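You operate a simulated robot arm through the tools that you are given. There is no shell and no other tool.

You are at the controls of a simulated robot arm. One attempt, no reset.

TASK
Press the badge waiting in the badge maker onto the black puck and set it on the pink tray.
Fine: use the magnet cup; swing it out again before you lift the puck.
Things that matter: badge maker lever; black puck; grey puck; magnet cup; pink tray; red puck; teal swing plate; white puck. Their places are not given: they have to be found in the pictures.

The check looks at the end state, three seconds after you hand in, the way a careful person would. Anything else that was tipped, shoved, dropped, spilled or broken makes it a failure.

THE ROBOT
A 7-joint arm with a two-finger gripper, fixed in place. Base frame: the origin is at the foot of the arm, x ahead of it, y to its left, z up; the work surface is at about z = 840. Readings come in mm, rad, newtons and seconds.
With the tool pointing down near the work surface it reaches from about 340 to 720 mm from the base axis. Its first joint turns from -1.152 to 1.152 rad. Payload 2.45 kg.
Tool frame: the origin (TCP) lies between the finger pads and is the grasp point; the fingertips stand 26 mm ahead of it; z points along the fingers, y is the line along which they close. Largest opening 96 mm; the body of the gripper starts 69 mm behind the TCP.
Orientation is that of the tool frame in the base frame, as [roll, pitch, yaw] about the fixed x, y, z axes, in that order (R = Rz(yaw) Ry(pitch) Rx(roll)). With the fingers straight down and closing along the base's y, the tool's x points along the base's -x, its y along +y and its z along -z.

THE INTERFACE
- The arm moves only by the tool move_arm. Its argument "deltas" is a list of rows, each a list of 2 entries, a list of its own where there are three numbers: the shift along the base's x, y, z in mm, then the turn, a rotation vector about the base's x, y, z in rad. In form: [[[dx, dy, dz], [wx, wy, wz]], ...]. A call has 1 to 20 rows; each row is the pose to reach, as a shift and turn from the pose commanded when the call began. "grip" is the opening in per cent of the stroke, from 0 (shut) to 100 (fully open), set as the call begins (left out, the last holds). A row lasts 0.2 s, in which the tool goes at most 50 mm and 0.15 rad; a call with a longer step from one row to the next is refused whole, and so is a gripper value outside its range. A pose out of reach is approached as far as the arm can. The call stops where the force on the tool passes 40 N (or 10 N more than at its start, if that is more) or the arm is blocked; 0.2 s more then pass. Each finger halts on what it meets, pressing with about 24 N; the grip force reading is that of the motor and also rises with nothing between the fingers. The clock runs only during rows and for 0.2 s after the last one: add rows that repeat a pose to give the fingers time. It gives the time, the measured TCP pose, the force on the tool (base axes), the opening and the grip force at its end, in the units of the frame above (readings bear some noise), with the torque about the TCP (base axes, N m) and any sound that the robot's microphone picked up.
- Cameras (640 x 400 px; columns grow to the right, rows downward): "scene" is fixed at [186.4, -389.2, 1443.3]; the picture's right is [0.67, -0.74, 0.00], its down [-0.35, -0.32, -0.88] and it looks along [0.65, 0.59, -0.47] (base axes); focal length 375 px, centre (320, 200). "wrist" rides on the gripper at [82, 3, -98] in the tool frame; the picture's right is [-0.04, 1.00, 0.00], its down [-0.73, -0.03, -0.68] and it looks along [-0.68, -0.03, 0.73] (tool axes); focal length 256 px, centre (320, 200).
- capture(camera): a new picture of that camera. It takes no simulated time.
- pixel_to_xyz(camera, pixels): for up to 12 pixels [column, row] of the newest picture of that camera ("zoom" is the newest enlarged one), the place [x, y, z] in the base frame of the surface seen there, good to about 3 mm, but the place of the scene camera against the robot may be out by one fixed shift of up to 18 mm in any direction. It takes no simulated time.
- zoom(camera, box): a new picture of the part [left, top, right, bottom] of that camera's present view, enlarged. It takes no simulated time.
- finish_job(): hands the job in; it is judged then, once.

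Open the gripper and draw the arm clear of the work before you hand the job in, unless the task says otherwise.

The tools are called after "Request:" as name(argument=value, ...) on one line, values as JSON. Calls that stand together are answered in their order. move_arm: Moves the arm, as the interface text tells. Its arguments: {"type":"object","properties":{"deltas":{"type":"array","items":{"type":"array"}},"grip":{"type":"number"}},"required":["deltas"]} The other tools are called the same way: capture (camera) takes a picture; pixel_to_xyz (camera, pixels) gives the place of the surface under pixels of a picture; zoom (camera, box) takes an enlarged picture of a part of a camera's view; finish_job () hands the job in.

At the start:

```text
time: 0.0
tool_pos: [387.6, -11.1, 1254.9]
ee_rot: [-3.139, 0.0, -3.141]
ft_force: [0.6, 0.3, -0.9]
wrist_torque: [-0.01, -0.01, -0.02]
grip_width: 95.8
grip_force: 0.1
```

scene: 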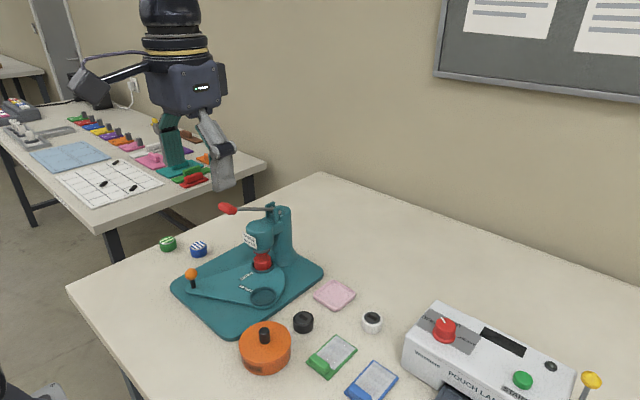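
wrist: 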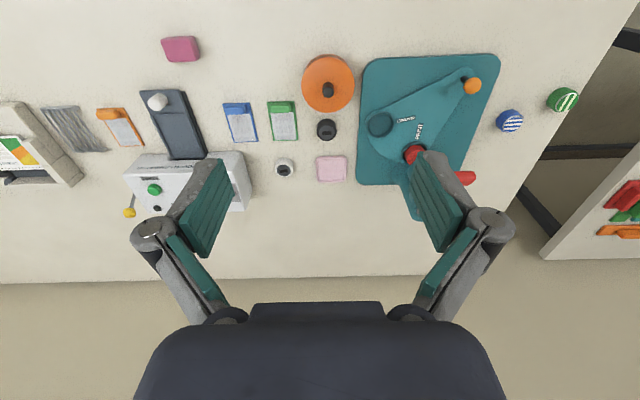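

I'll look closer at the badge maker (scene about 170-325, 200-335) and the pucks near (303,322) and (372,322).

Request:
zoom(camera="scene", box=[160, 190, 340, 340])

Request:
zoom(camera="wrist", box=[260, 40, 520, 230])

Request:
zoom(camera="scene", box=[230, 270, 410, 390])

```text
2.67 times, centred on (250, 265) of scene
```

zoom: 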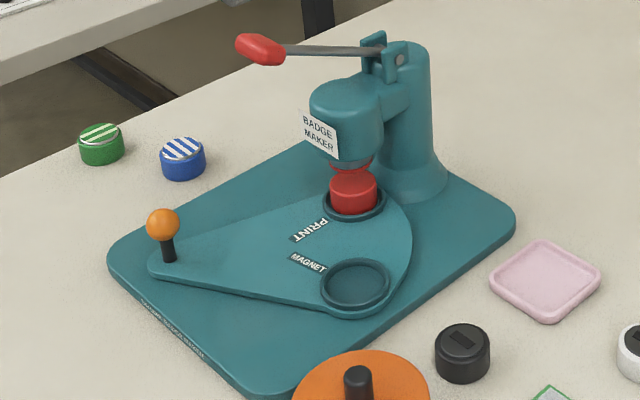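

```text
2.11 times, centred on (390, 135) of wrist
```

zoom: 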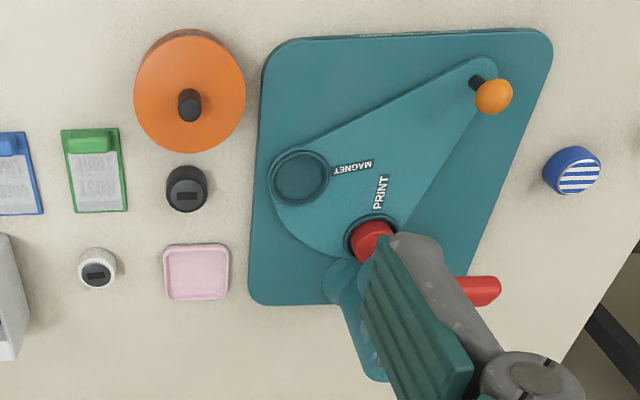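

```text
3.33 times, centred on (320, 330) of scene
```

zoom: 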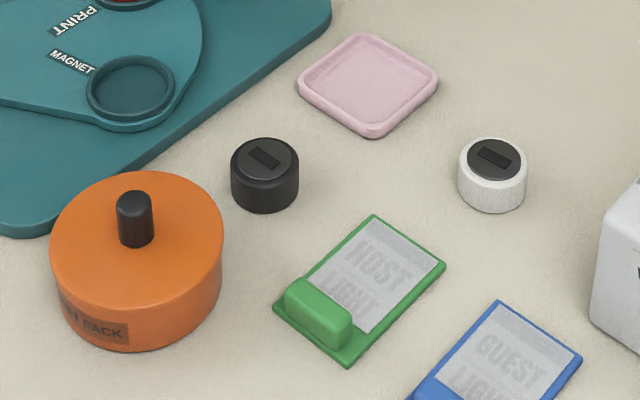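

Closer look at the ram area (scene ~ (262,250)) and the orange disc label, plus other items in the wrist view to find the grey puck.

Request:
zoom(camera="scene", box=[230, 200, 310, 280])

Request:
zoom(camera="scene", box=[230, 310, 310, 380])

Request:
zoom(camera="wrist", box=[0, 20, 260, 230])

Request:
zoom(camera="scene", box=[160, 250, 250, 320])

Request:
zoom(camera="scene", box=[350, 280, 640, 400])

```text
5.00 times, centred on (270, 240) of scene
```

zoom: 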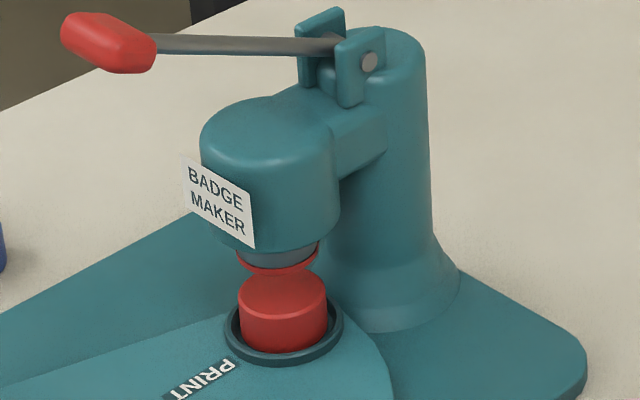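

```text
5.71 times, centred on (270, 345) of scene
```

zoom: 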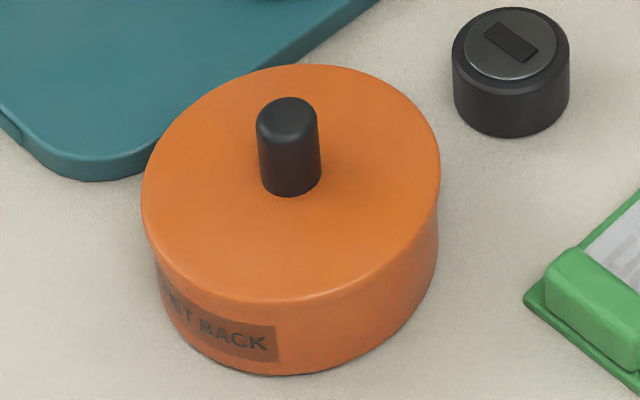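

```text
1.90 times, centred on (130, 125) of wrist
```

zoom: 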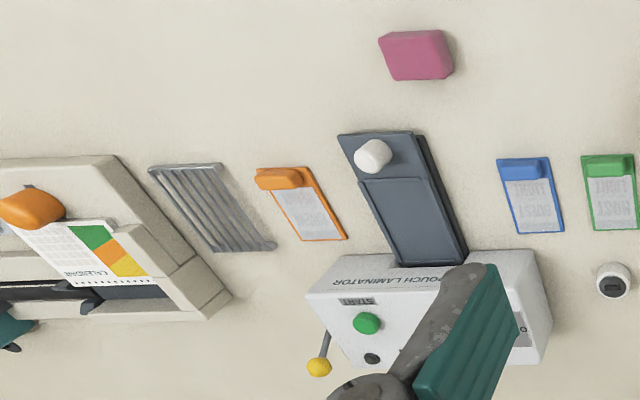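

```text
5.71 times, centred on (205, 285) of scene
```

zoom: 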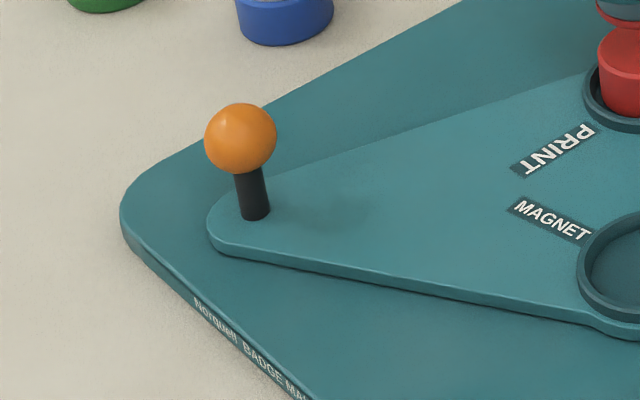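

```text
2.21 times, centred on (495, 340) of scene
```

zoom: 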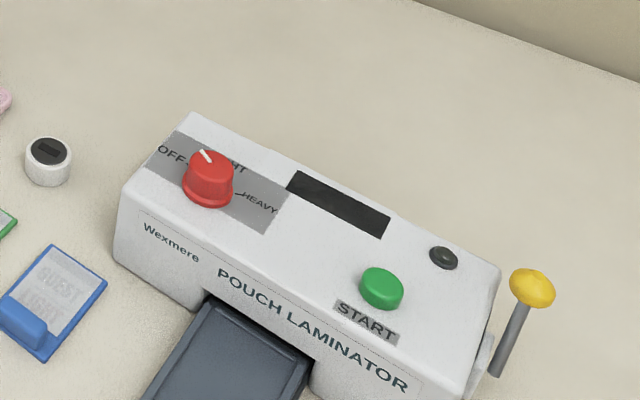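

The red puck sits in the PRINT cup under the ram, with a red rim at the ram's foot; the MAGNET cup is empty. I'll measure key points in both pictures to place things and find the scene-camera shift.

Request:
capture(camera="scene")

Request:
capture(camera="wrist")

Request:
pixel_to_xyz(camera="scene", pixels=[[303, 317], [372, 317], [335, 296], [264, 297], [262, 259], [191, 273], [227, 208], [264, 330], [168, 240], [198, 244], [370, 250], [262, 228]])

Request:
pixel_to_xyz(camera="wrist", pixels=[[327, 125], [285, 170], [331, 169], [381, 124], [413, 153], [472, 86], [467, 178], [328, 90], [563, 99], [510, 121], [280, 220], [415, 205]])

```text
taken
```

scene: 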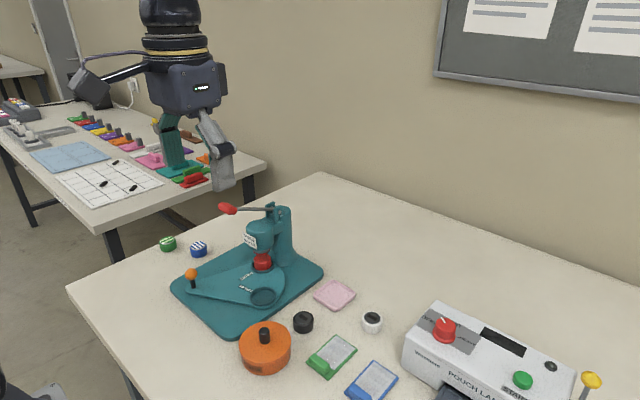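

```text
taken
```

wrist: 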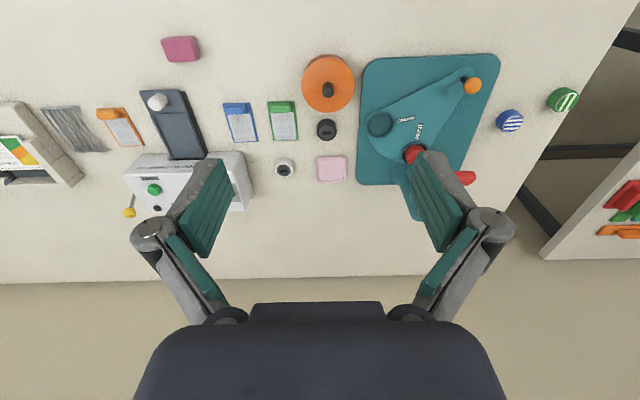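

```text
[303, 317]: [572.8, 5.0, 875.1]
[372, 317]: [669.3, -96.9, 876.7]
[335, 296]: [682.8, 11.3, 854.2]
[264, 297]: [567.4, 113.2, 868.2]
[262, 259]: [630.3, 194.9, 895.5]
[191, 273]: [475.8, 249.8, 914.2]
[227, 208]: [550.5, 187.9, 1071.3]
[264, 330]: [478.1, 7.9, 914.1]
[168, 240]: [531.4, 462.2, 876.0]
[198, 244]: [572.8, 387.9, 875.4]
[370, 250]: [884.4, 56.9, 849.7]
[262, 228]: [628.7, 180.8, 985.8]
```

```text
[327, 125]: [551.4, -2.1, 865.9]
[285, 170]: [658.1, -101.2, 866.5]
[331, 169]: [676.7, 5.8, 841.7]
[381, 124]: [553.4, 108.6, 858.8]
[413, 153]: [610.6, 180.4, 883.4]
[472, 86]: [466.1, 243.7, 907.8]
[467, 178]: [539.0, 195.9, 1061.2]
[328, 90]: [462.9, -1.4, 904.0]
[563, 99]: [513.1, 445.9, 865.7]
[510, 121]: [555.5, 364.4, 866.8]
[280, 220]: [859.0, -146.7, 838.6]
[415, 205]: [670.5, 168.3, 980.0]
```

Both cameras agree up to a scene offset of about (+14,+5,+9). I'll move the wrist camera lower and in front of the badge maker for a closer look at the ram and cups.

Request:
move_arm(deltas=[[[8, 22, -40], [0, 0, 0]], [[16, 44, -80], [0, 0, 0]], [[24, 66, -120], [0, 0, 0]], [[32, 88, -160], [0, 0, 0]], [[40, 110, -200], [0, 0, 0]], [[44, 130, -240], [0, 0, 0]]])

Request:
capture(camera="wrist")

Request:
zoom(camera="wrist", box=[300, 40, 500, 200])

```text
time: 1.4
tool_pos: [431.3, 120.1, 1015.1]
ee_rot: [-3.141, 0.001, -3.141]
ft_force: [0.1, -0.1, 0.3]
wrist_torque: [-0.02, 0.0, -0.01]
grip_width: 96.0
grip_force: 0.0
```

```text
taken
```

wrist: 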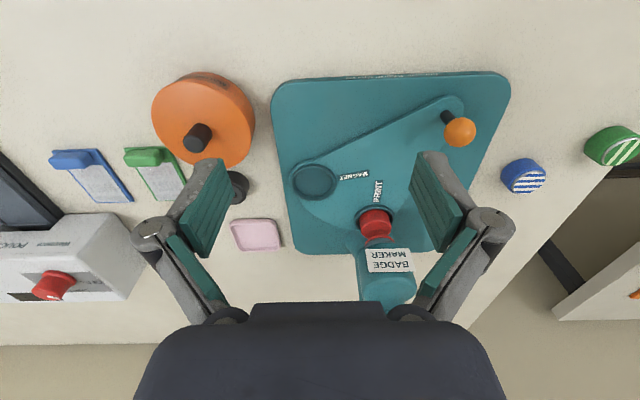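

```text
2.50 times, centred on (400, 120) of wrist
```

zoom: 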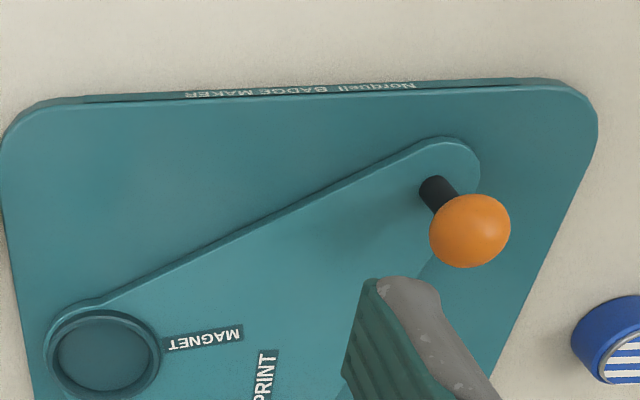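

The wrist view shows knob (460,132), MAGNET cup (314,181), PRINT cup with red puck (375,222). I need the plate's outline to find its pivot, so I zoom in on the plate in both views.

Request:
zoom(camera="wrist", box=[260, 60, 520, 310])

Request:
zoom(camera="scene", box=[210, 225, 310, 325])

```text
1.60 times, centred on (390, 185) of wrist
```

zoom: 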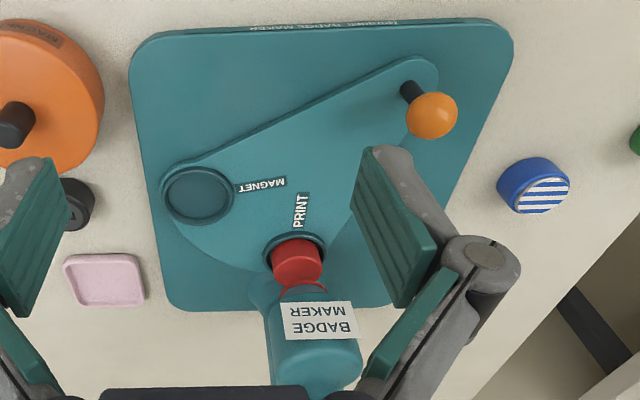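

```text
4.00 times, centred on (260, 275) of scene
```

zoom: 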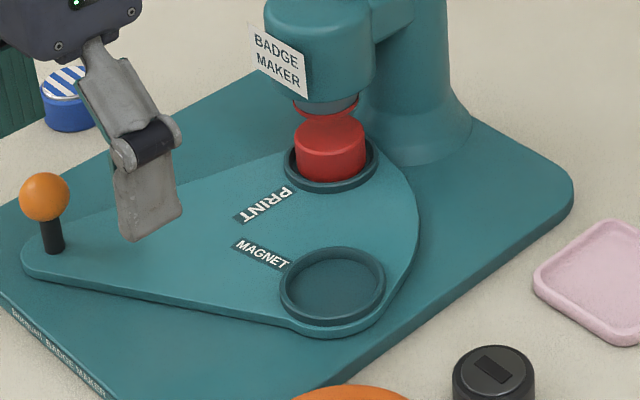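

Now I measure points along the plate's edge and arc from the scene zoom to fit the pivot.

Request:
pixel_to_xyz(camera="zoom", pixels=[[382, 150], [405, 180], [416, 215], [412, 250], [398, 278], [50, 268], [24, 252], [40, 240], [280, 320], [333, 285], [52, 248], [332, 178]])

Request:
pixel_to_xyz(camera="wrist", pixels=[[314, 181], [292, 182], [337, 182], [314, 165], [314, 198], [306, 215], [330, 232], [345, 242], [448, 117], [460, 105], [437, 97], [290, 195]])

```text
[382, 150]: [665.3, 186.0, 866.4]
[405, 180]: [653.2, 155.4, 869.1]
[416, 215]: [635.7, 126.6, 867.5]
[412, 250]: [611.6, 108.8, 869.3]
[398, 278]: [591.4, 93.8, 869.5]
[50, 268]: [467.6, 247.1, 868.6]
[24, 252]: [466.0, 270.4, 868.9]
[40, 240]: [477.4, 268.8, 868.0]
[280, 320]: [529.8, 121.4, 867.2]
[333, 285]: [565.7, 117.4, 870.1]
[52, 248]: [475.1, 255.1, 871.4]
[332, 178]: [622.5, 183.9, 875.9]
```

```text
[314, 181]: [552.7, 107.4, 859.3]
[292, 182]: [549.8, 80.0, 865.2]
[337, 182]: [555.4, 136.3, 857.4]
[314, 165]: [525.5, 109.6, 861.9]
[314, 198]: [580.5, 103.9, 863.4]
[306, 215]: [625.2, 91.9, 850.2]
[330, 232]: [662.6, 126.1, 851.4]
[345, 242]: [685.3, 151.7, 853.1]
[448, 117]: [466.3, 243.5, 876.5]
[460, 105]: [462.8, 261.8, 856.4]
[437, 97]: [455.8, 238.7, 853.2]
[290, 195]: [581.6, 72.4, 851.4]
```

The plate arc suggests a pivot between the knob and cups. I tilt the tool to look more horizontally at the ram's underside before deciding the press sequence.

Request:
move_arm(deltas=[[[9, 0, -12], [0.022, -0.098, 0.086]], [[18, 1, -24], [0.044, -0.196, 0.172]], [[27, 1, -36], [0.066, -0.294, 0.258]], [[36, 2, -48], [0.088, -0.392, 0.344]], [[46, 2, -60], [0.11, -0.491, 0.43]]])

Request:
capture(camera="wrist")

Request:
zoom(camera="wrist", box=[250, 120, 410, 230])

```text
time: 2.6
tool_pos: [477.3, 121.2, 954.5]
ee_rot: [3.141, 0.5, -2.698]
ft_force: [0.0, -1.1, 0.4]
wrist_torque: [0.01, 0.03, 0.01]
grip_width: 95.8
grip_force: 0.0
```

```text
taken
```

wrist: 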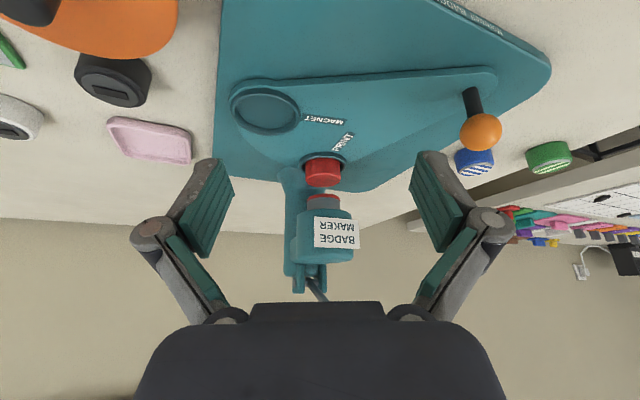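

```text
3.64 times, centred on (330, 175) of wrist
```

zoom: 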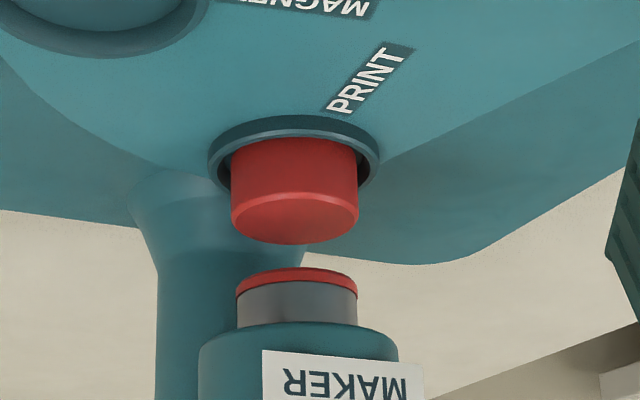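

The die holds a red badge disc already, and an un-badged red puck sits in the PRINT cup. So the plan: black puck into MAGNET cup, swing it under the ram, one press, swing back, move it to the tray. I return to vertical and go look at the black puck.

Request:
move_arm(deltas=[[[0, -20, 10], [-0.022, 0.098, -0.086]], [[0, -45, 20], [-0.044, 0.196, -0.172]], [[0, -70, 30], [-0.066, 0.294, -0.258]], [[1, -96, 30], [-0.088, 0.392, -0.344]], [[2, -123, 30], [-0.11, 0.491, -0.43]]], grip=65)

Request:
capture(camera="wrist")

Request:
zoom(camera="wrist", box=[260, 100, 420, 200])

```text
time: 3.8
tool_pos: [481.2, -3.1, 985.1]
ee_rot: [-3.141, -0.002, 3.14]
ft_force: [-0.4, 1.0, 0.1]
wrist_torque: [0.04, 0.02, 0.01]
grip_width: 62.3
grip_force: 0.0
```

```text
taken
```

wrist: 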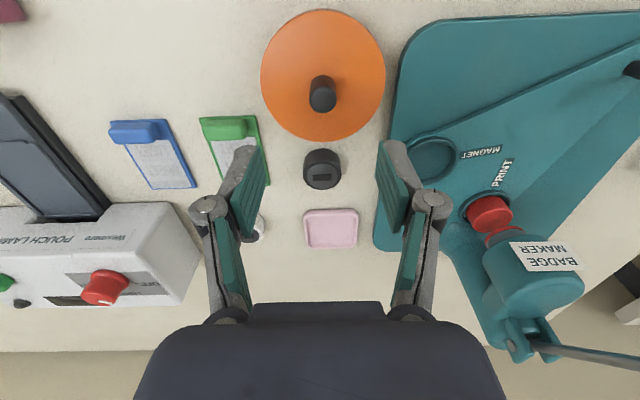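

```text
4.00 times, centred on (340, 150) of wrist
```

zoom: 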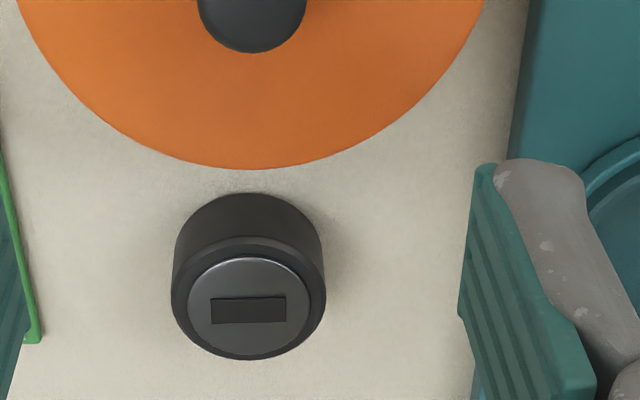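

Black puck's top is at zoom (248,305), edges (172,295) and (326,295). I measure those, plus table and magnet cup rim points.

Request:
pixel_to_xyz(camera="zoom", pixels=[[248, 300], [178, 298], [319, 298], [248, 353], [248, 247], [250, 215], [248, 163], [516, 60], [420, 300]])

Request:
pixel_to_xyz(camera="wrist", pixels=[[433, 159], [408, 159], [457, 159], [432, 140], [432, 178], [330, 228], [304, 225], [357, 225], [331, 211], [331, 246], [330, 246], [488, 212]])

```text
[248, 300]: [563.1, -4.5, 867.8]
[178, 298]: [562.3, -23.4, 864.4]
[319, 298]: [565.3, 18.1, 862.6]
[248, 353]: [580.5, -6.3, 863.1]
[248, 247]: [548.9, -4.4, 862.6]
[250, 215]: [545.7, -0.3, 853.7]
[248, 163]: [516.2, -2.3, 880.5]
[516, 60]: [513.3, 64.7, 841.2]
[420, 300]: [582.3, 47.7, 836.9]
```

```text
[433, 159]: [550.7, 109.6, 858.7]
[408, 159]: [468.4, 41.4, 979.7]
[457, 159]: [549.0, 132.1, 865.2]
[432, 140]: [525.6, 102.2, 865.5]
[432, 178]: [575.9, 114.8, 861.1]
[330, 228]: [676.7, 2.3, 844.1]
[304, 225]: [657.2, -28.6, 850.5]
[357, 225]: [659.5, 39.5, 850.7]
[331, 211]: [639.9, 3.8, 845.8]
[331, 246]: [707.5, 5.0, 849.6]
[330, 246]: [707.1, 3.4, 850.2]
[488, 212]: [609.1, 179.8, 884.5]
```

Black puck centre ≈ (564,-3), radius ≈ 21, top ≈ 865; magnet cup ≈ (551,109), floor 858, rim 865. I descend over the puck with tips about 12 mm above the table so they will clear the cup rim later.

Request:
move_arm(deltas=[[[42, 0, -15], [0, 0, 0]], [[84, -0.5, -40], [0, 0, 0]], [[84, -0.5, -75], [0, 0, 0]], [[84, -0.5, -95], [0, 0, 0]], [[84, -0.5, -107], [0, 0, 0]], [[84, -0.5, -107], [0, 0, 0]]])

Request:
capture(camera="wrist")

Request:
capture(camera="scene")

```text
time: 5.2
tool_pos: [565.7, -3.3, 876.8]
ee_rot: [3.141, 0.001, -3.14]
ft_force: [-0.4, 0.6, -0.2]
wrist_torque: [-0.01, 0.03, -0.01]
grip_width: 62.5
grip_force: 0.0
```

```text
taken
```

wrist: 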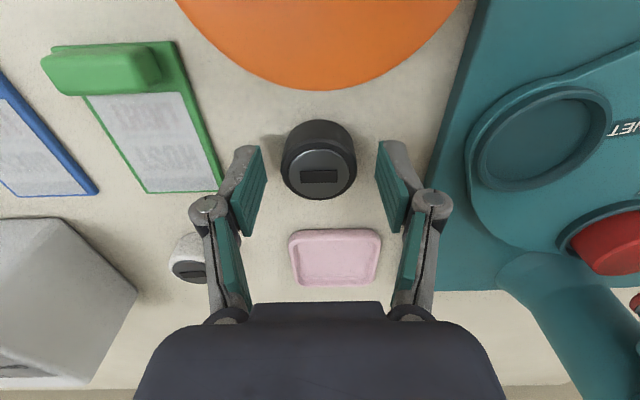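

```text
taken
```

scene: 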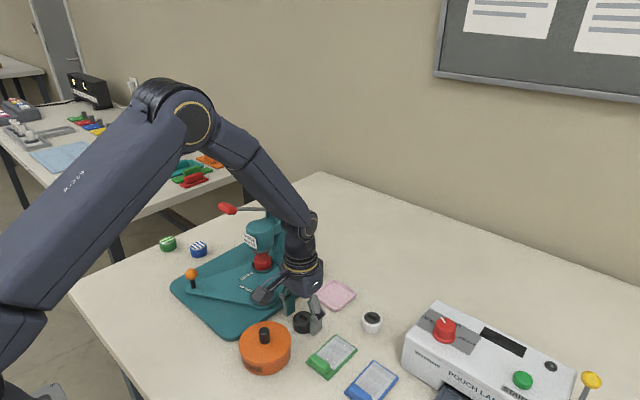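

The puck (319,160) lies centred between the fingers. I close the gripper.

Request:
move_arm(deltas=[[[0, 0, 0], [0, 0, 0]], [[0, 0, 0], [0, 0, 0]], [[0, 0, 0], [0, 0, 0]], [[0, 0, 0], [0, 0, 0]]], grip=0)

Request:
zoom(camera="wrist", box=[240, 100, 400, 200])

```text
time: 6.2
tool_pos: [564.7, -3.5, 878.3]
ee_rot: [3.141, 0.002, 3.141]
ft_force: [-0.6, -0.4, 0.3]
wrist_torque: [-0.03, 0.0, -0.01]
grip_width: 40.0
grip_force: 24.1
```

```text
4.00 times, centred on (320, 150) of wrist
```

zoom: 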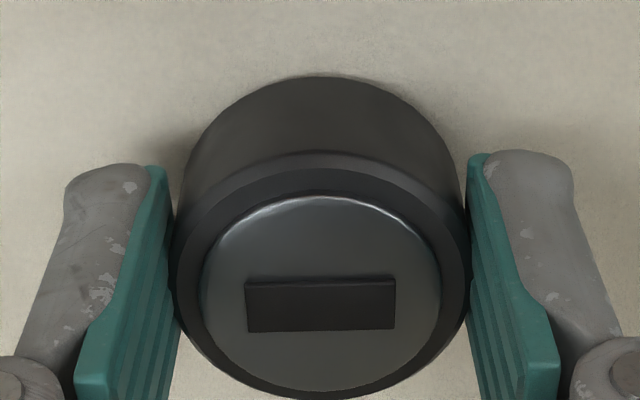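

Gripped at 40 mm. I measure the puck's top relative to the TCP so I can centre it on the cup.

Request:
pixel_to_xyz(camera="zoom", pixels=[[320, 290], [320, 255], [320, 350], [320, 200], [320, 386], [320, 175], [248, 280], [392, 280], [210, 290], [430, 290]])

```text
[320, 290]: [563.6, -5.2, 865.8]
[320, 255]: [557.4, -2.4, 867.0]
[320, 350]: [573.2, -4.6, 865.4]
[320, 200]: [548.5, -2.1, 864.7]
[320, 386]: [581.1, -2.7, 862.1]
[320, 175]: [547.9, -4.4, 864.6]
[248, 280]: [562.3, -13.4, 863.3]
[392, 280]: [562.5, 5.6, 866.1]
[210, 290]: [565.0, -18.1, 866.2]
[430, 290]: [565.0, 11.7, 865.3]
```

Puck centre coincides with the TCP within about 1 mm. I lift and carry it above the MAGNET cup near (552,108).

Request:
move_arm(deltas=[[[0, 0, 25], [0, 0, 0]], [[0, 0, 50], [0, 0, 0]], [[-3, 30, 50], [0, 0, 0]], [[-6, 60, 50], [0, 0, 0]], [[-9, 90, 50], [0, 0, 0]], [[-11.6, 110.6, 50], [0, 0, 0]], [[-11.6, 110.6, 50], [0, 0, 0]]])

Request:
capture(camera="wrist")

Request:
zoom(camera="wrist", box=[240, 100, 400, 200])

Request:
zoom(camera="scene", box=[180, 200, 340, 320])

```text
time: 7.8
tool_pos: [551.0, 105.8, 928.0]
ee_rot: [-3.14, -0.002, -3.139]
ft_force: [0.6, 0.2, -0.3]
wrist_torque: [0.0, 0.02, -0.02]
grip_width: 40.0
grip_force: 23.5
```

```text
taken
```

wrist: 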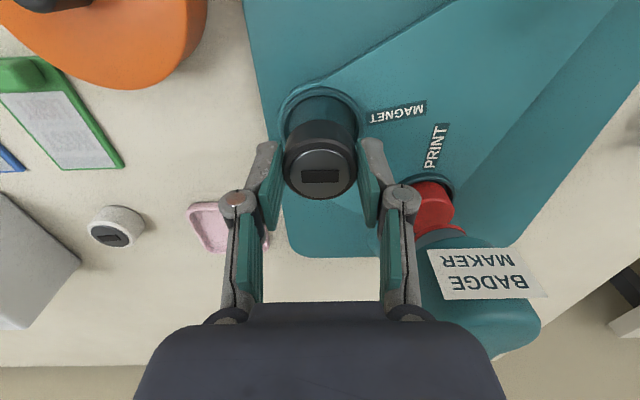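

```text
4.00 times, centred on (320, 150) of wrist
```

zoom: 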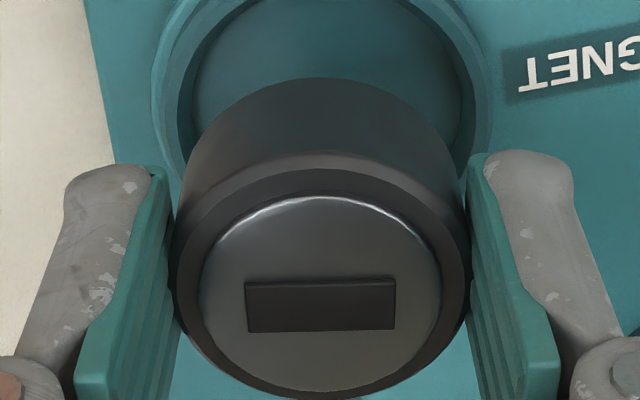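

```text
3.33 times, centred on (260, 260) of scene
```

zoom: 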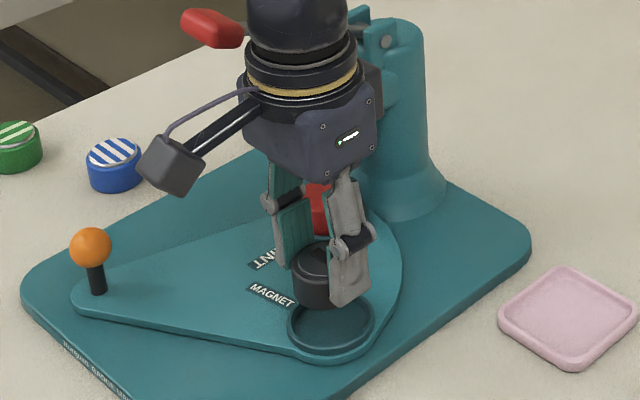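

Held puck and cup look aligned sideways (both centre at column ≈320). I zoom on the cup's near rim to check the fore-aft alignment.

Request:
zoom(camera="wrist", box=[265, 70, 375, 140])

```text
5.71 times, centred on (320, 105) of wrist
```

zoom: 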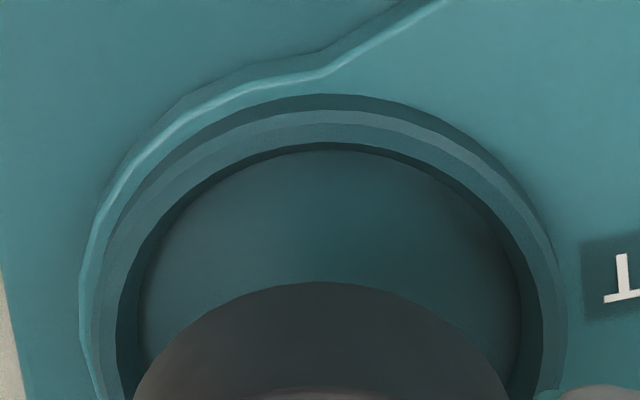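

The cup appears about 1–1.5 mm further in +x and +y than the held puck. I shift by that and lower 31 mm to the cup floor.

Request:
move_arm(deltas=[[[1.5, 1.3, 0], [0, 0, 0]], [[1.5, 1.3, -12], [0, 0, 0]], [[1.5, 1.3, -22], [0, 0, 0]], [[1.5, 1.3, -27], [0, 0, 0]], [[1.5, 1.3, -31], [0, 0, 0]], [[1.5, 1.3, -31], [0, 0, 0]]])

Request:
capture(camera="wrist")

Request:
zoom(camera="wrist", box=[240, 80, 400, 200])

Request:
zoom(camera="scene", box=[220, 250, 310, 320])

```text
time: 9.2
tool_pos: [554.0, 108.0, 897.2]
ee_rot: [-3.141, 0.001, -3.14]
ft_force: [-0.6, 1.7, 8.1]
wrist_torque: [0.01, 0.02, 0.02]
grip_width: 40.1
grip_force: 24.6
```

```text
taken
```

wrist: 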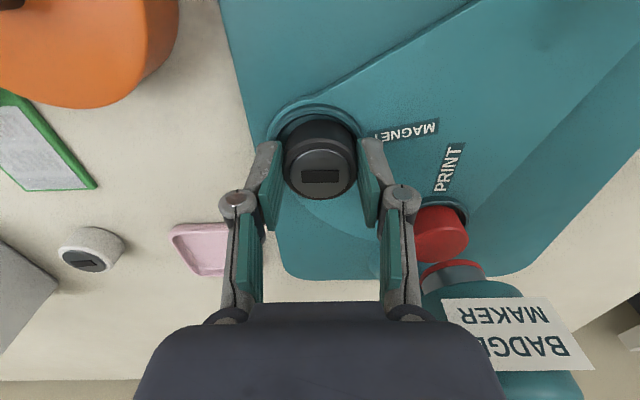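

```text
3.33 times, centred on (320, 140) of wrist
```

zoom: 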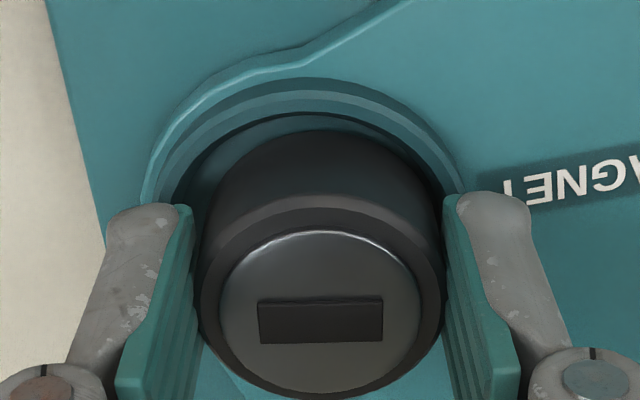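

```text
5.71 times, centred on (265, 285) of scene
```

zoom: 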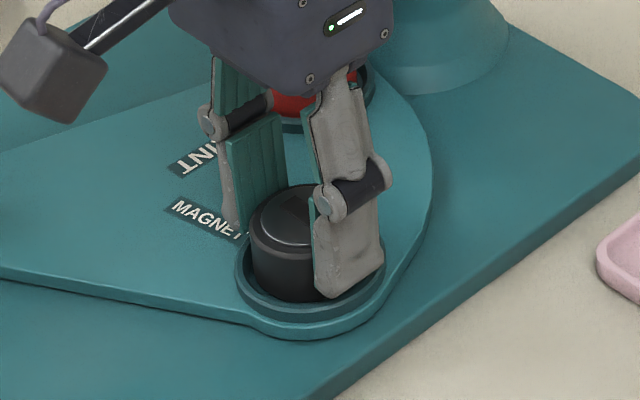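

Contact with the cup floor (8 N up), puck seated inside the rim but about 2 mm to the +y side of centre. I raise slightly, shift back 1.7 mm in y, then open a little.

Request:
move_arm(deltas=[[[0, 0, 1], [0, 0, 0]], [[0, -1.7, 1], [0, 0, 0]], [[0, -1.7, 0.3], [0, 0, 0]], [[0, -1.7, 0.3], [0, 0, 0]]])

Request:
move_arm(deltas=[[[0, 0, 0], [0, 0, 0]], [[0, 0, 0], [0, 0, 0]], [[0, 0, 0], [0, 0, 0]]], grip=62)

Request:
capture(camera="wrist")

Request:
zoom(camera="wrist", box=[240, 80, 400, 200])

```text
time: 10.2
tool_pos: [554.3, 106.7, 896.8]
ee_rot: [3.141, 0.002, -3.139]
ft_force: [-2.0, 3.0, 13.4]
wrist_torque: [0.05, 0.08, 0.06]
grip_width: 40.1
grip_force: 24.1
```

```text
time: 11.0
tool_pos: [552.6, 106.7, 896.2]
ee_rot: [-3.14, -0.001, -3.141]
ft_force: [-0.1, -0.5, 0.3]
wrist_torque: [0.01, -0.01, -0.01]
grip_width: 59.6
grip_force: 0.0
```

```text
taken
```

wrist: 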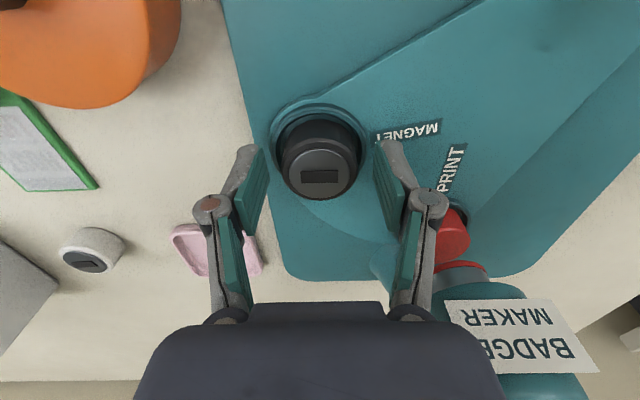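

```text
3.33 times, centred on (320, 140) of wrist
```

zoom: 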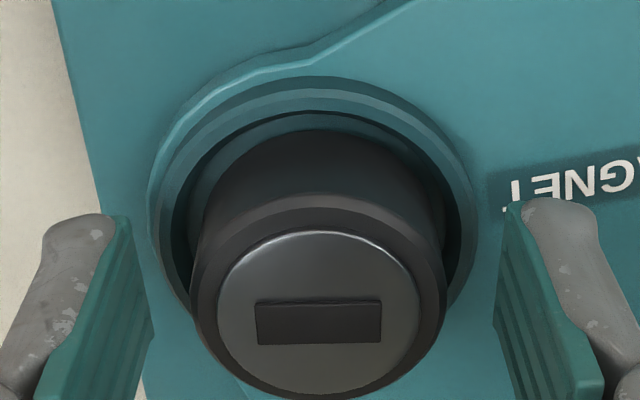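

The puck sits in the MAGNET cup. I retreat up and back toward the robot (away from the lever at (539,196,1061)), then over to the knob near (464,244) for a look.

Request:
move_arm(deltas=[[[0, 0, 15], [0, 0, 0]], [[0, 0, 40], [0, 0, 0]], [[-20, 0, 58], [0, 0, 0]], [[-60, 0, 65], [0, 0, 0]], [[-105, 5, 80], [0, 0, 0]], [[-130, 40, 85], [0, 0, 0]], [[-145, 80, 90], [0, 0, 0]], [[-150, 115, 90], [0, 0, 0]], [[-150, 130, 90], [0, 0, 0]]])

Request:
capture(camera="wrist")

Request:
capture(camera="scene")

```text
time: 13.0
tool_pos: [404.2, 236.6, 988.4]
ee_rot: [3.142, 0.0, -3.142]
ft_force: [0.4, 0.5, 0.1]
wrist_torque: [0.0, 0.03, -0.01]
grip_width: 59.5
grip_force: 0.0
```

```text
taken
```

wrist: 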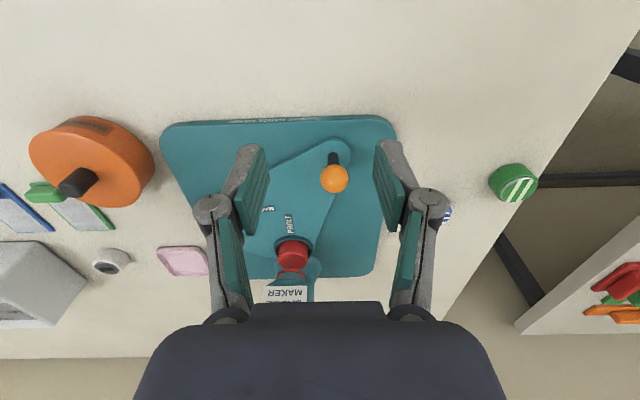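

```text
taken
```

scene: 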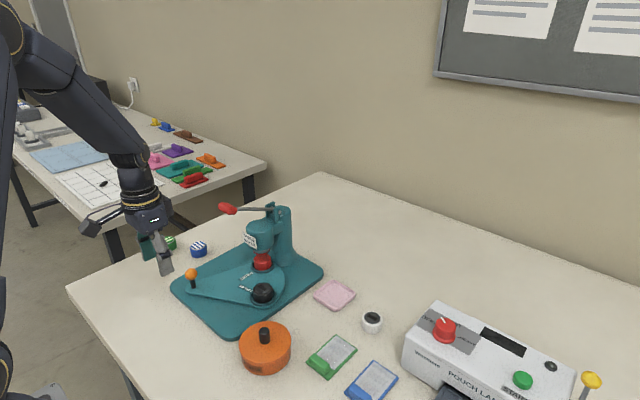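

The puck is in the cup at scene (263,292). I zoom on knob (334,178) and plate for coordinates.

Request:
zoom(camera="wrist", box=[250, 110, 410, 270])

Request:
pixel_to_xyz(camera="wrist", pixels=[[334, 178], [334, 170], [334, 187], [325, 178], [343, 178], [334, 160], [334, 155], [165, 125], [395, 120], [372, 275], [383, 200]])

Request:
zoom(camera="scene", box=[160, 220, 330, 340])

Request:
pixel_to_xyz(camera="scene", pixels=[[191, 270], [191, 285], [173, 287], [233, 337], [322, 272], [283, 233], [265, 309], [275, 303], [282, 293], [284, 284], [283, 275], [280, 268]])

```text
2.50 times, centred on (330, 190) of wrist
```

zoom: 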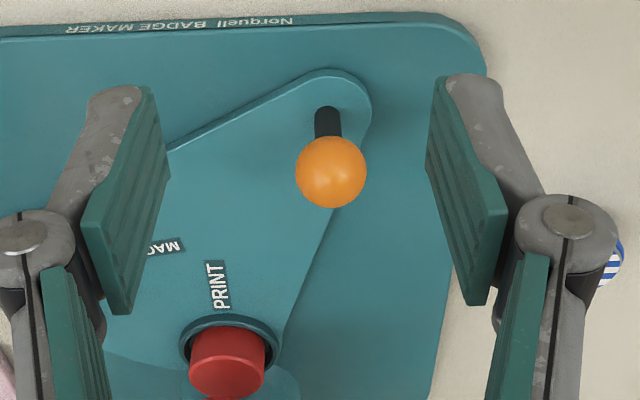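

```text
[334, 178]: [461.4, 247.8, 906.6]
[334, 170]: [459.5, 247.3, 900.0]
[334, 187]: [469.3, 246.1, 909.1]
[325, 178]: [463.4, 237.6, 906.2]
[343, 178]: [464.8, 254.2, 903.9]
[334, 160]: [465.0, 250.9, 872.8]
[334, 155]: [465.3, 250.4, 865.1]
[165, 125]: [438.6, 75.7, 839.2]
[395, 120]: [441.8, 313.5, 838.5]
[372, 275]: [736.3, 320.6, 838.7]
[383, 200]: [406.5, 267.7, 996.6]
```

```text
3.33 times, centred on (245, 280) of scene
```

zoom: 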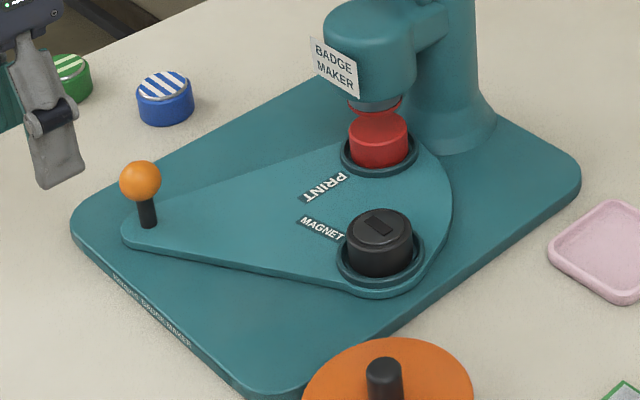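

```text
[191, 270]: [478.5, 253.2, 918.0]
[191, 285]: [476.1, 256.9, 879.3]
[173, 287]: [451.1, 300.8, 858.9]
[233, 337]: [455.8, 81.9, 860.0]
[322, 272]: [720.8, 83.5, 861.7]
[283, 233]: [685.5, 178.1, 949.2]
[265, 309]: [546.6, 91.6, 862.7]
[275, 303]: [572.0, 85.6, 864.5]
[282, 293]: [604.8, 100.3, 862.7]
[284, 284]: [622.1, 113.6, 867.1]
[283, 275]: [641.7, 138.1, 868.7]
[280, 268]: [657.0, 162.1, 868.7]
```

Knob ball centre ≈ (463.5,246.5,900), radius ≈ 12.5. I move over it, lower around it, then close.

Request:
move_arm(deltas=[[[20, 3, 0], [0, 0, 0]], [[45, 7, -10], [0, 0, 0]], [[60, 9, -20], [0, 0, 0]], [[60, 9, -50], [0, 0, 0]], [[60, 9, -75], [0, 0, 0]], [[60, 9, -87], [0, 0, 0]], [[60, 9, -87], [0, 0, 0]]])

Request:
capture(camera="wrist")

Request:
capture(camera="scene")

```text
time: 14.6
tool_pos: [463.2, 247.5, 901.4]
ee_rot: [3.141, 0.0, -3.141]
ft_force: [0.4, -0.2, 0.0]
wrist_torque: [0.02, 0.0, -0.02]
grip_width: 59.4
grip_force: 0.1
```

```text
taken
```

wrist: 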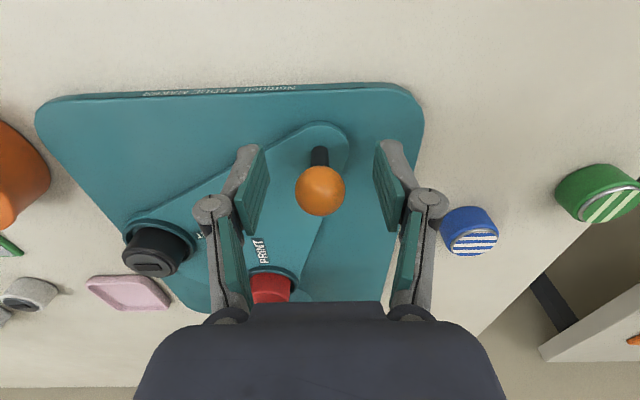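

```text
taken
```

scene: 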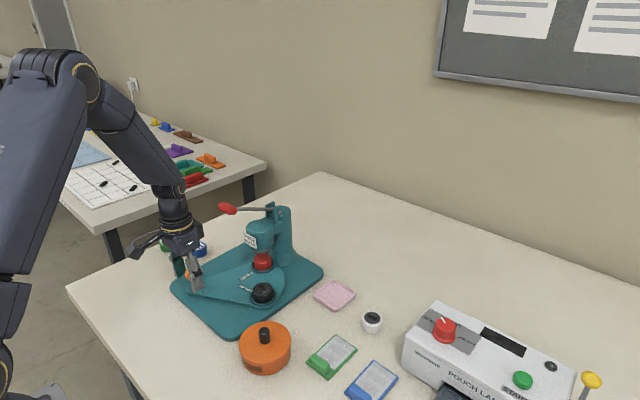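

The ball (320,190) is centred between the fingers. I close on it.

Request:
move_arm(deltas=[[[0, 0, 0], [0, 0, 0]], [[0, 0, 0], [0, 0, 0]], [[0, 0, 0], [0, 0, 0]], [[0, 0, 0], [0, 0, 0]]], grip=0)

```text
time: 15.6
tool_pos: [463.8, 247.3, 902.0]
ee_rot: [-3.141, 0.001, 3.141]
ft_force: [-0.5, -2.4, -0.8]
wrist_torque: [0.03, -0.01, 0.02]
grip_width: 25.2
grip_force: 44.3
```

Gripped at 25 mm. I test a small pull of 6 mm along the presumed tangent (-0.65,-0.76).

Request:
move_arm(deltas=[[[-1.3, -1.5, 0], [0, 0, 0]], [[-2.6, -3, 0], [0, 0, 0]], [[-3.9, -4.5, 0], [0, 0, 0]], [[-3.9, -4.5, 0], [0, 0, 0]]])

Request:
capture(camera="wrist")

```text
time: 16.6
tool_pos: [459.4, 243.1, 901.8]
ee_rot: [3.14, 0.002, -3.141]
ft_force: [-0.9, 7.4, 13.3]
wrist_torque: [0.13, -0.49, 0.49]
grip_width: 25.2
grip_force: 45.4
```

```text
taken
```

wrist: 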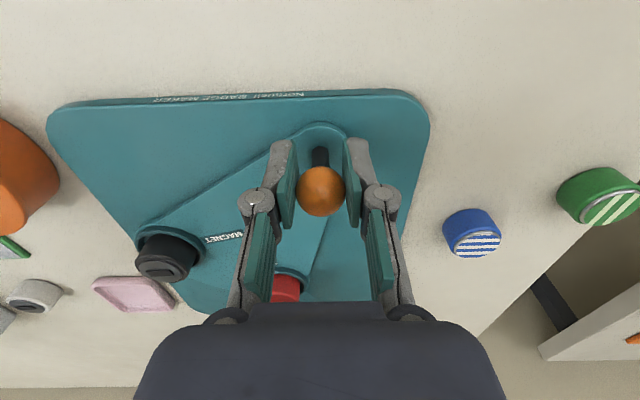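

Forces are small and the ball followed. I check in the scene zoom whether the plate turned, comparing with the same earlier zoom (160,220,330,340).

Request:
zoom(camera="scene", box=[160, 220, 330, 340])

Request:
zoom(camera="wrist", box=[270, 100, 370, 220])

```text
3.33 times, centred on (245, 280) of scene
```

zoom: 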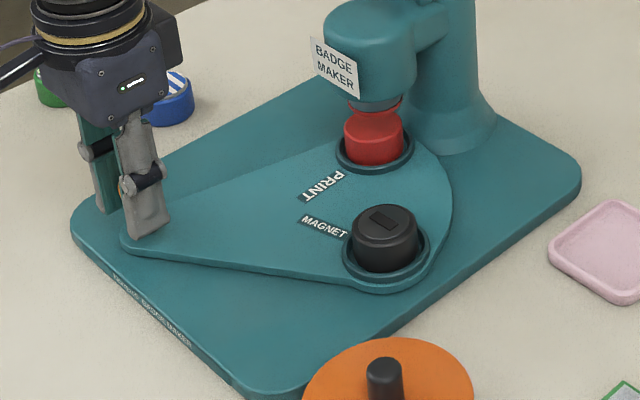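

```text
3.33 times, centred on (320, 160) of wrist
```

zoom: 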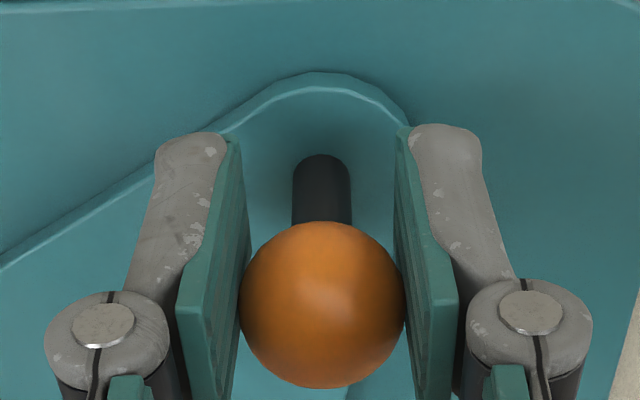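

The plate turned the right way: the black puck moved toward the ram and the red puck out. I go on along an arc about an estimated pivot (520,197) to ~0.25 rad and watch the forces.

Request:
move_arm(deltas=[[[-1.8, -2.6, 0], [0, 0, 0]], [[-3.5, -5.6, 0], [0, 0, 0]], [[-5, -8.5, 0], [0, 0, 0]], [[-6.4, -11.3, 0], [0, 0, 0]], [[-6.4, -11.3, 0], [0, 0, 0]]])

Request:
zoom(camera="scene", box=[160, 220, 330, 340])

Request:
pixel_to_xyz(camera="zoom", pixels=[[372, 118], [395, 215]])

```text
time: 17.8
tool_pos: [452.0, 230.8, 900.3]
ee_rot: [-3.141, -0.001, -3.141]
ft_force: [-9.7, 10.0, 30.7]
wrist_torque: [0.07, -0.4, 0.44]
grip_width: 25.3
grip_force: 44.7
```

```text
3.33 times, centred on (245, 280) of scene
```

zoom: 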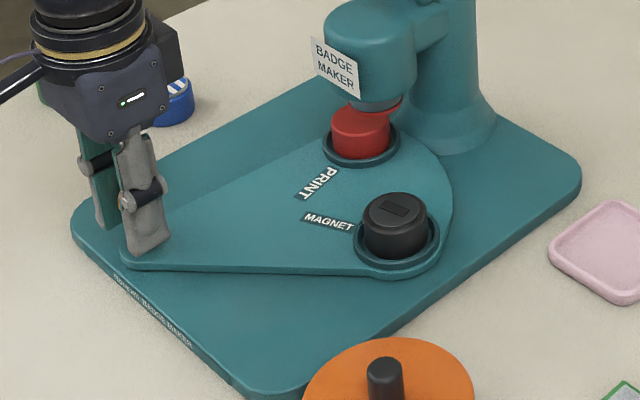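

```text
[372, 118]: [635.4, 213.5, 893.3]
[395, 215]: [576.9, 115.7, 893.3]
```

Turning well: red puck is swinging out, black puck inward. The upward force on the tool has grown to 31 N, so I raise the commanded height slightly to relieve it before continuing.

Request:
move_arm(deltas=[[[0, 0, 1], [0, 0, 0]], [[0, 0, 1.5], [0, 0, 0]], [[0, 0, 1.5], [0, 0, 0]]])

```text
time: 18.6
tool_pos: [451.2, 230.5, 900.9]
ee_rot: [-3.138, -0.005, 3.14]
ft_force: [-7.6, 9.4, -19.8]
wrist_torque: [0.09, -0.66, 0.47]
grip_width: 25.2
grip_force: 45.1
```

1.5 mm changed Fz by 50 N, so I set the height between, and use a slightly larger arc radius (85 mm, pivot ≈ (528,191)) since the force pulled outward.

Request:
move_arm(deltas=[[[-1.0, 0, -0.6], [0, 0, 0]], [[-2.9, -5.2, -0.6], [0, 0, 0]], [[-5.2, -10.7, -0.6], [0, 0, 0]], [[-7.1, -16.8, -0.6], [0, 0, 0]], [[-7.1, -16.8, -0.6], [0, 0, 0]]])

Request:
zoom(camera="scene", box=[160, 220, 330, 340])

```text
time: 19.8
tool_pos: [446.5, 215.6, 902.0]
ee_rot: [-3.141, 0.002, 3.141]
ft_force: [-5.4, 7.8, -1.8]
wrist_torque: [0.05, 0.16, 0.47]
grip_width: 25.3
grip_force: 45.0
```

```text
3.33 times, centred on (245, 280) of scene
```

zoom: 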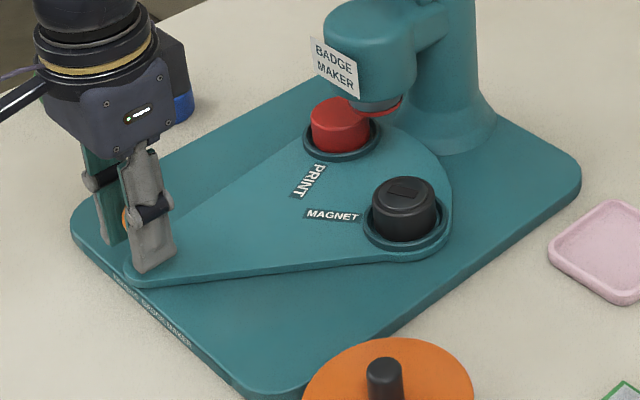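

Forces are light and the swing is about 25°. I continue along the arc another 20°.

Request:
move_arm(deltas=[[[-2.3, -5.1, 0], [0, 0, 0]], [[-3.4, -11, 0], [0, 0, 0]], [[-4, -17, 0], [0, 0, 0]], [[-4.2, -23, 0], [0, 0, 0]], [[-4, -29, 0], [0, 0, 0]], [[-4, -29, 0], [0, 0, 0]]])

Request:
zoom(camera="scene", box=[160, 220, 330, 340])

```text
time: 21.2
tool_pos: [440.6, 185.6, 901.1]
ee_rot: [3.14, 0.002, 3.14]
ft_force: [-7.6, 4.7, 23.4]
wrist_torque: [0.03, 0.24, 0.46]
grip_width: 25.1
grip_force: 45.2
```

```text
3.33 times, centred on (245, 280) of scene
```

zoom: 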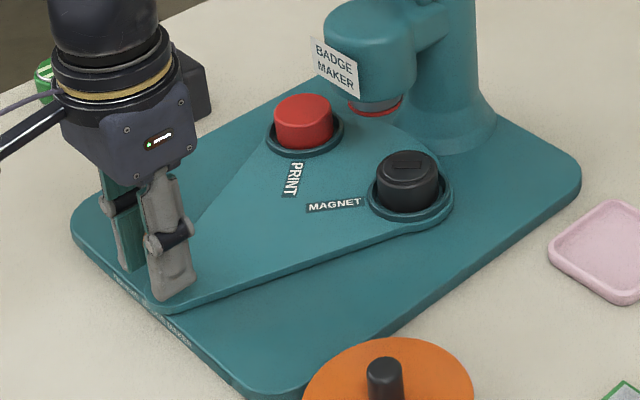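

The measured knob path fits a larger radius (~106–109 mm, pivot ≈ (545,177)), consistent with a ~90° swing. I continue along that arc, lifting 0.7 mm to ease Fz.

Request:
move_arm(deltas=[[[-1.5, -1, 0.7], [0, 0, 0]], [[-2.7, -4.5, 0.7], [0, 0, 0]], [[-3, -8.4, 0.7], [0, 0, 0]], [[-2.7, -15.8, 0.7], [0, 0, 0]], [[-2, -23.1, 0.7], [0, 0, 0]], [[-0.7, -30.3, 0.7], [0, 0, 0]], [[-0.7, -30.3, 0.7], [0, 0, 0]]])

Request:
zoom(camera="scene", box=[160, 220, 330, 340])

```text
time: 22.8
tool_pos: [442.7, 155.7, 901.3]
ee_rot: [3.141, 0.004, -3.14]
ft_force: [24.0, 10.4, -22.2]
wrist_torque: [-0.04, 0.53, 0.28]
grip_width: 25.0
grip_force: 44.9
```

```text
3.33 times, centred on (245, 280) of scene
```

zoom: 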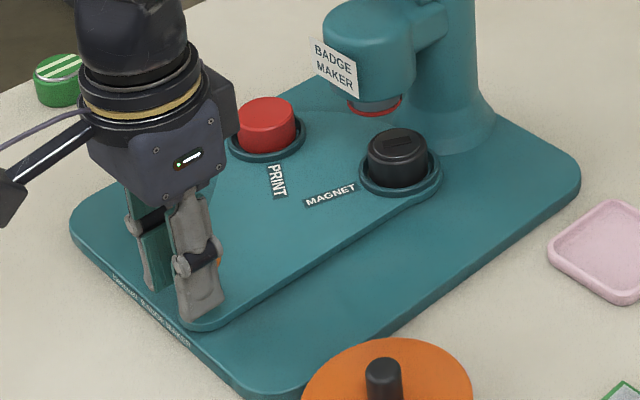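

Now Fx = +24 and Fz = -22, so the real arc curves in more. Refit gives pivot ≈ (544,181), radius 103.5; I correct and continue, with about 30° remaining.

Request:
move_arm(deltas=[[[1.9, 0, -0.6], [0, 0, 0]], [[3.9, -5.2, -0.6], [0, 0, 0]], [[6.3, -12, -0.6], [0, 0, 0]], [[9.3, -18.6, -0.6], [0, 0, 0]], [[9.3, -18.6, -0.6], [0, 0, 0]]])

Request:
zoom(camera="scene", box=[160, 220, 330, 340])

```text
time: 24.0
tool_pos: [451.5, 137.1, 901.4]
ee_rot: [-3.14, -0.001, -3.139]
ft_force: [-0.9, -1.7, 20.2]
wrist_torque: [-0.02, 0.02, -0.06]
grip_width: 23.3
grip_force: 45.2
```

```text
3.33 times, centred on (245, 280) of scene
```

zoom: 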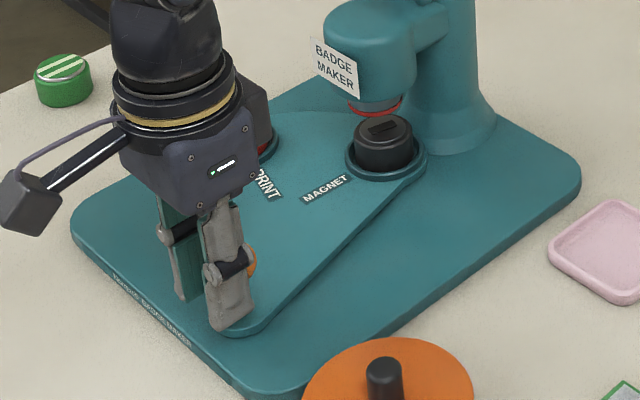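

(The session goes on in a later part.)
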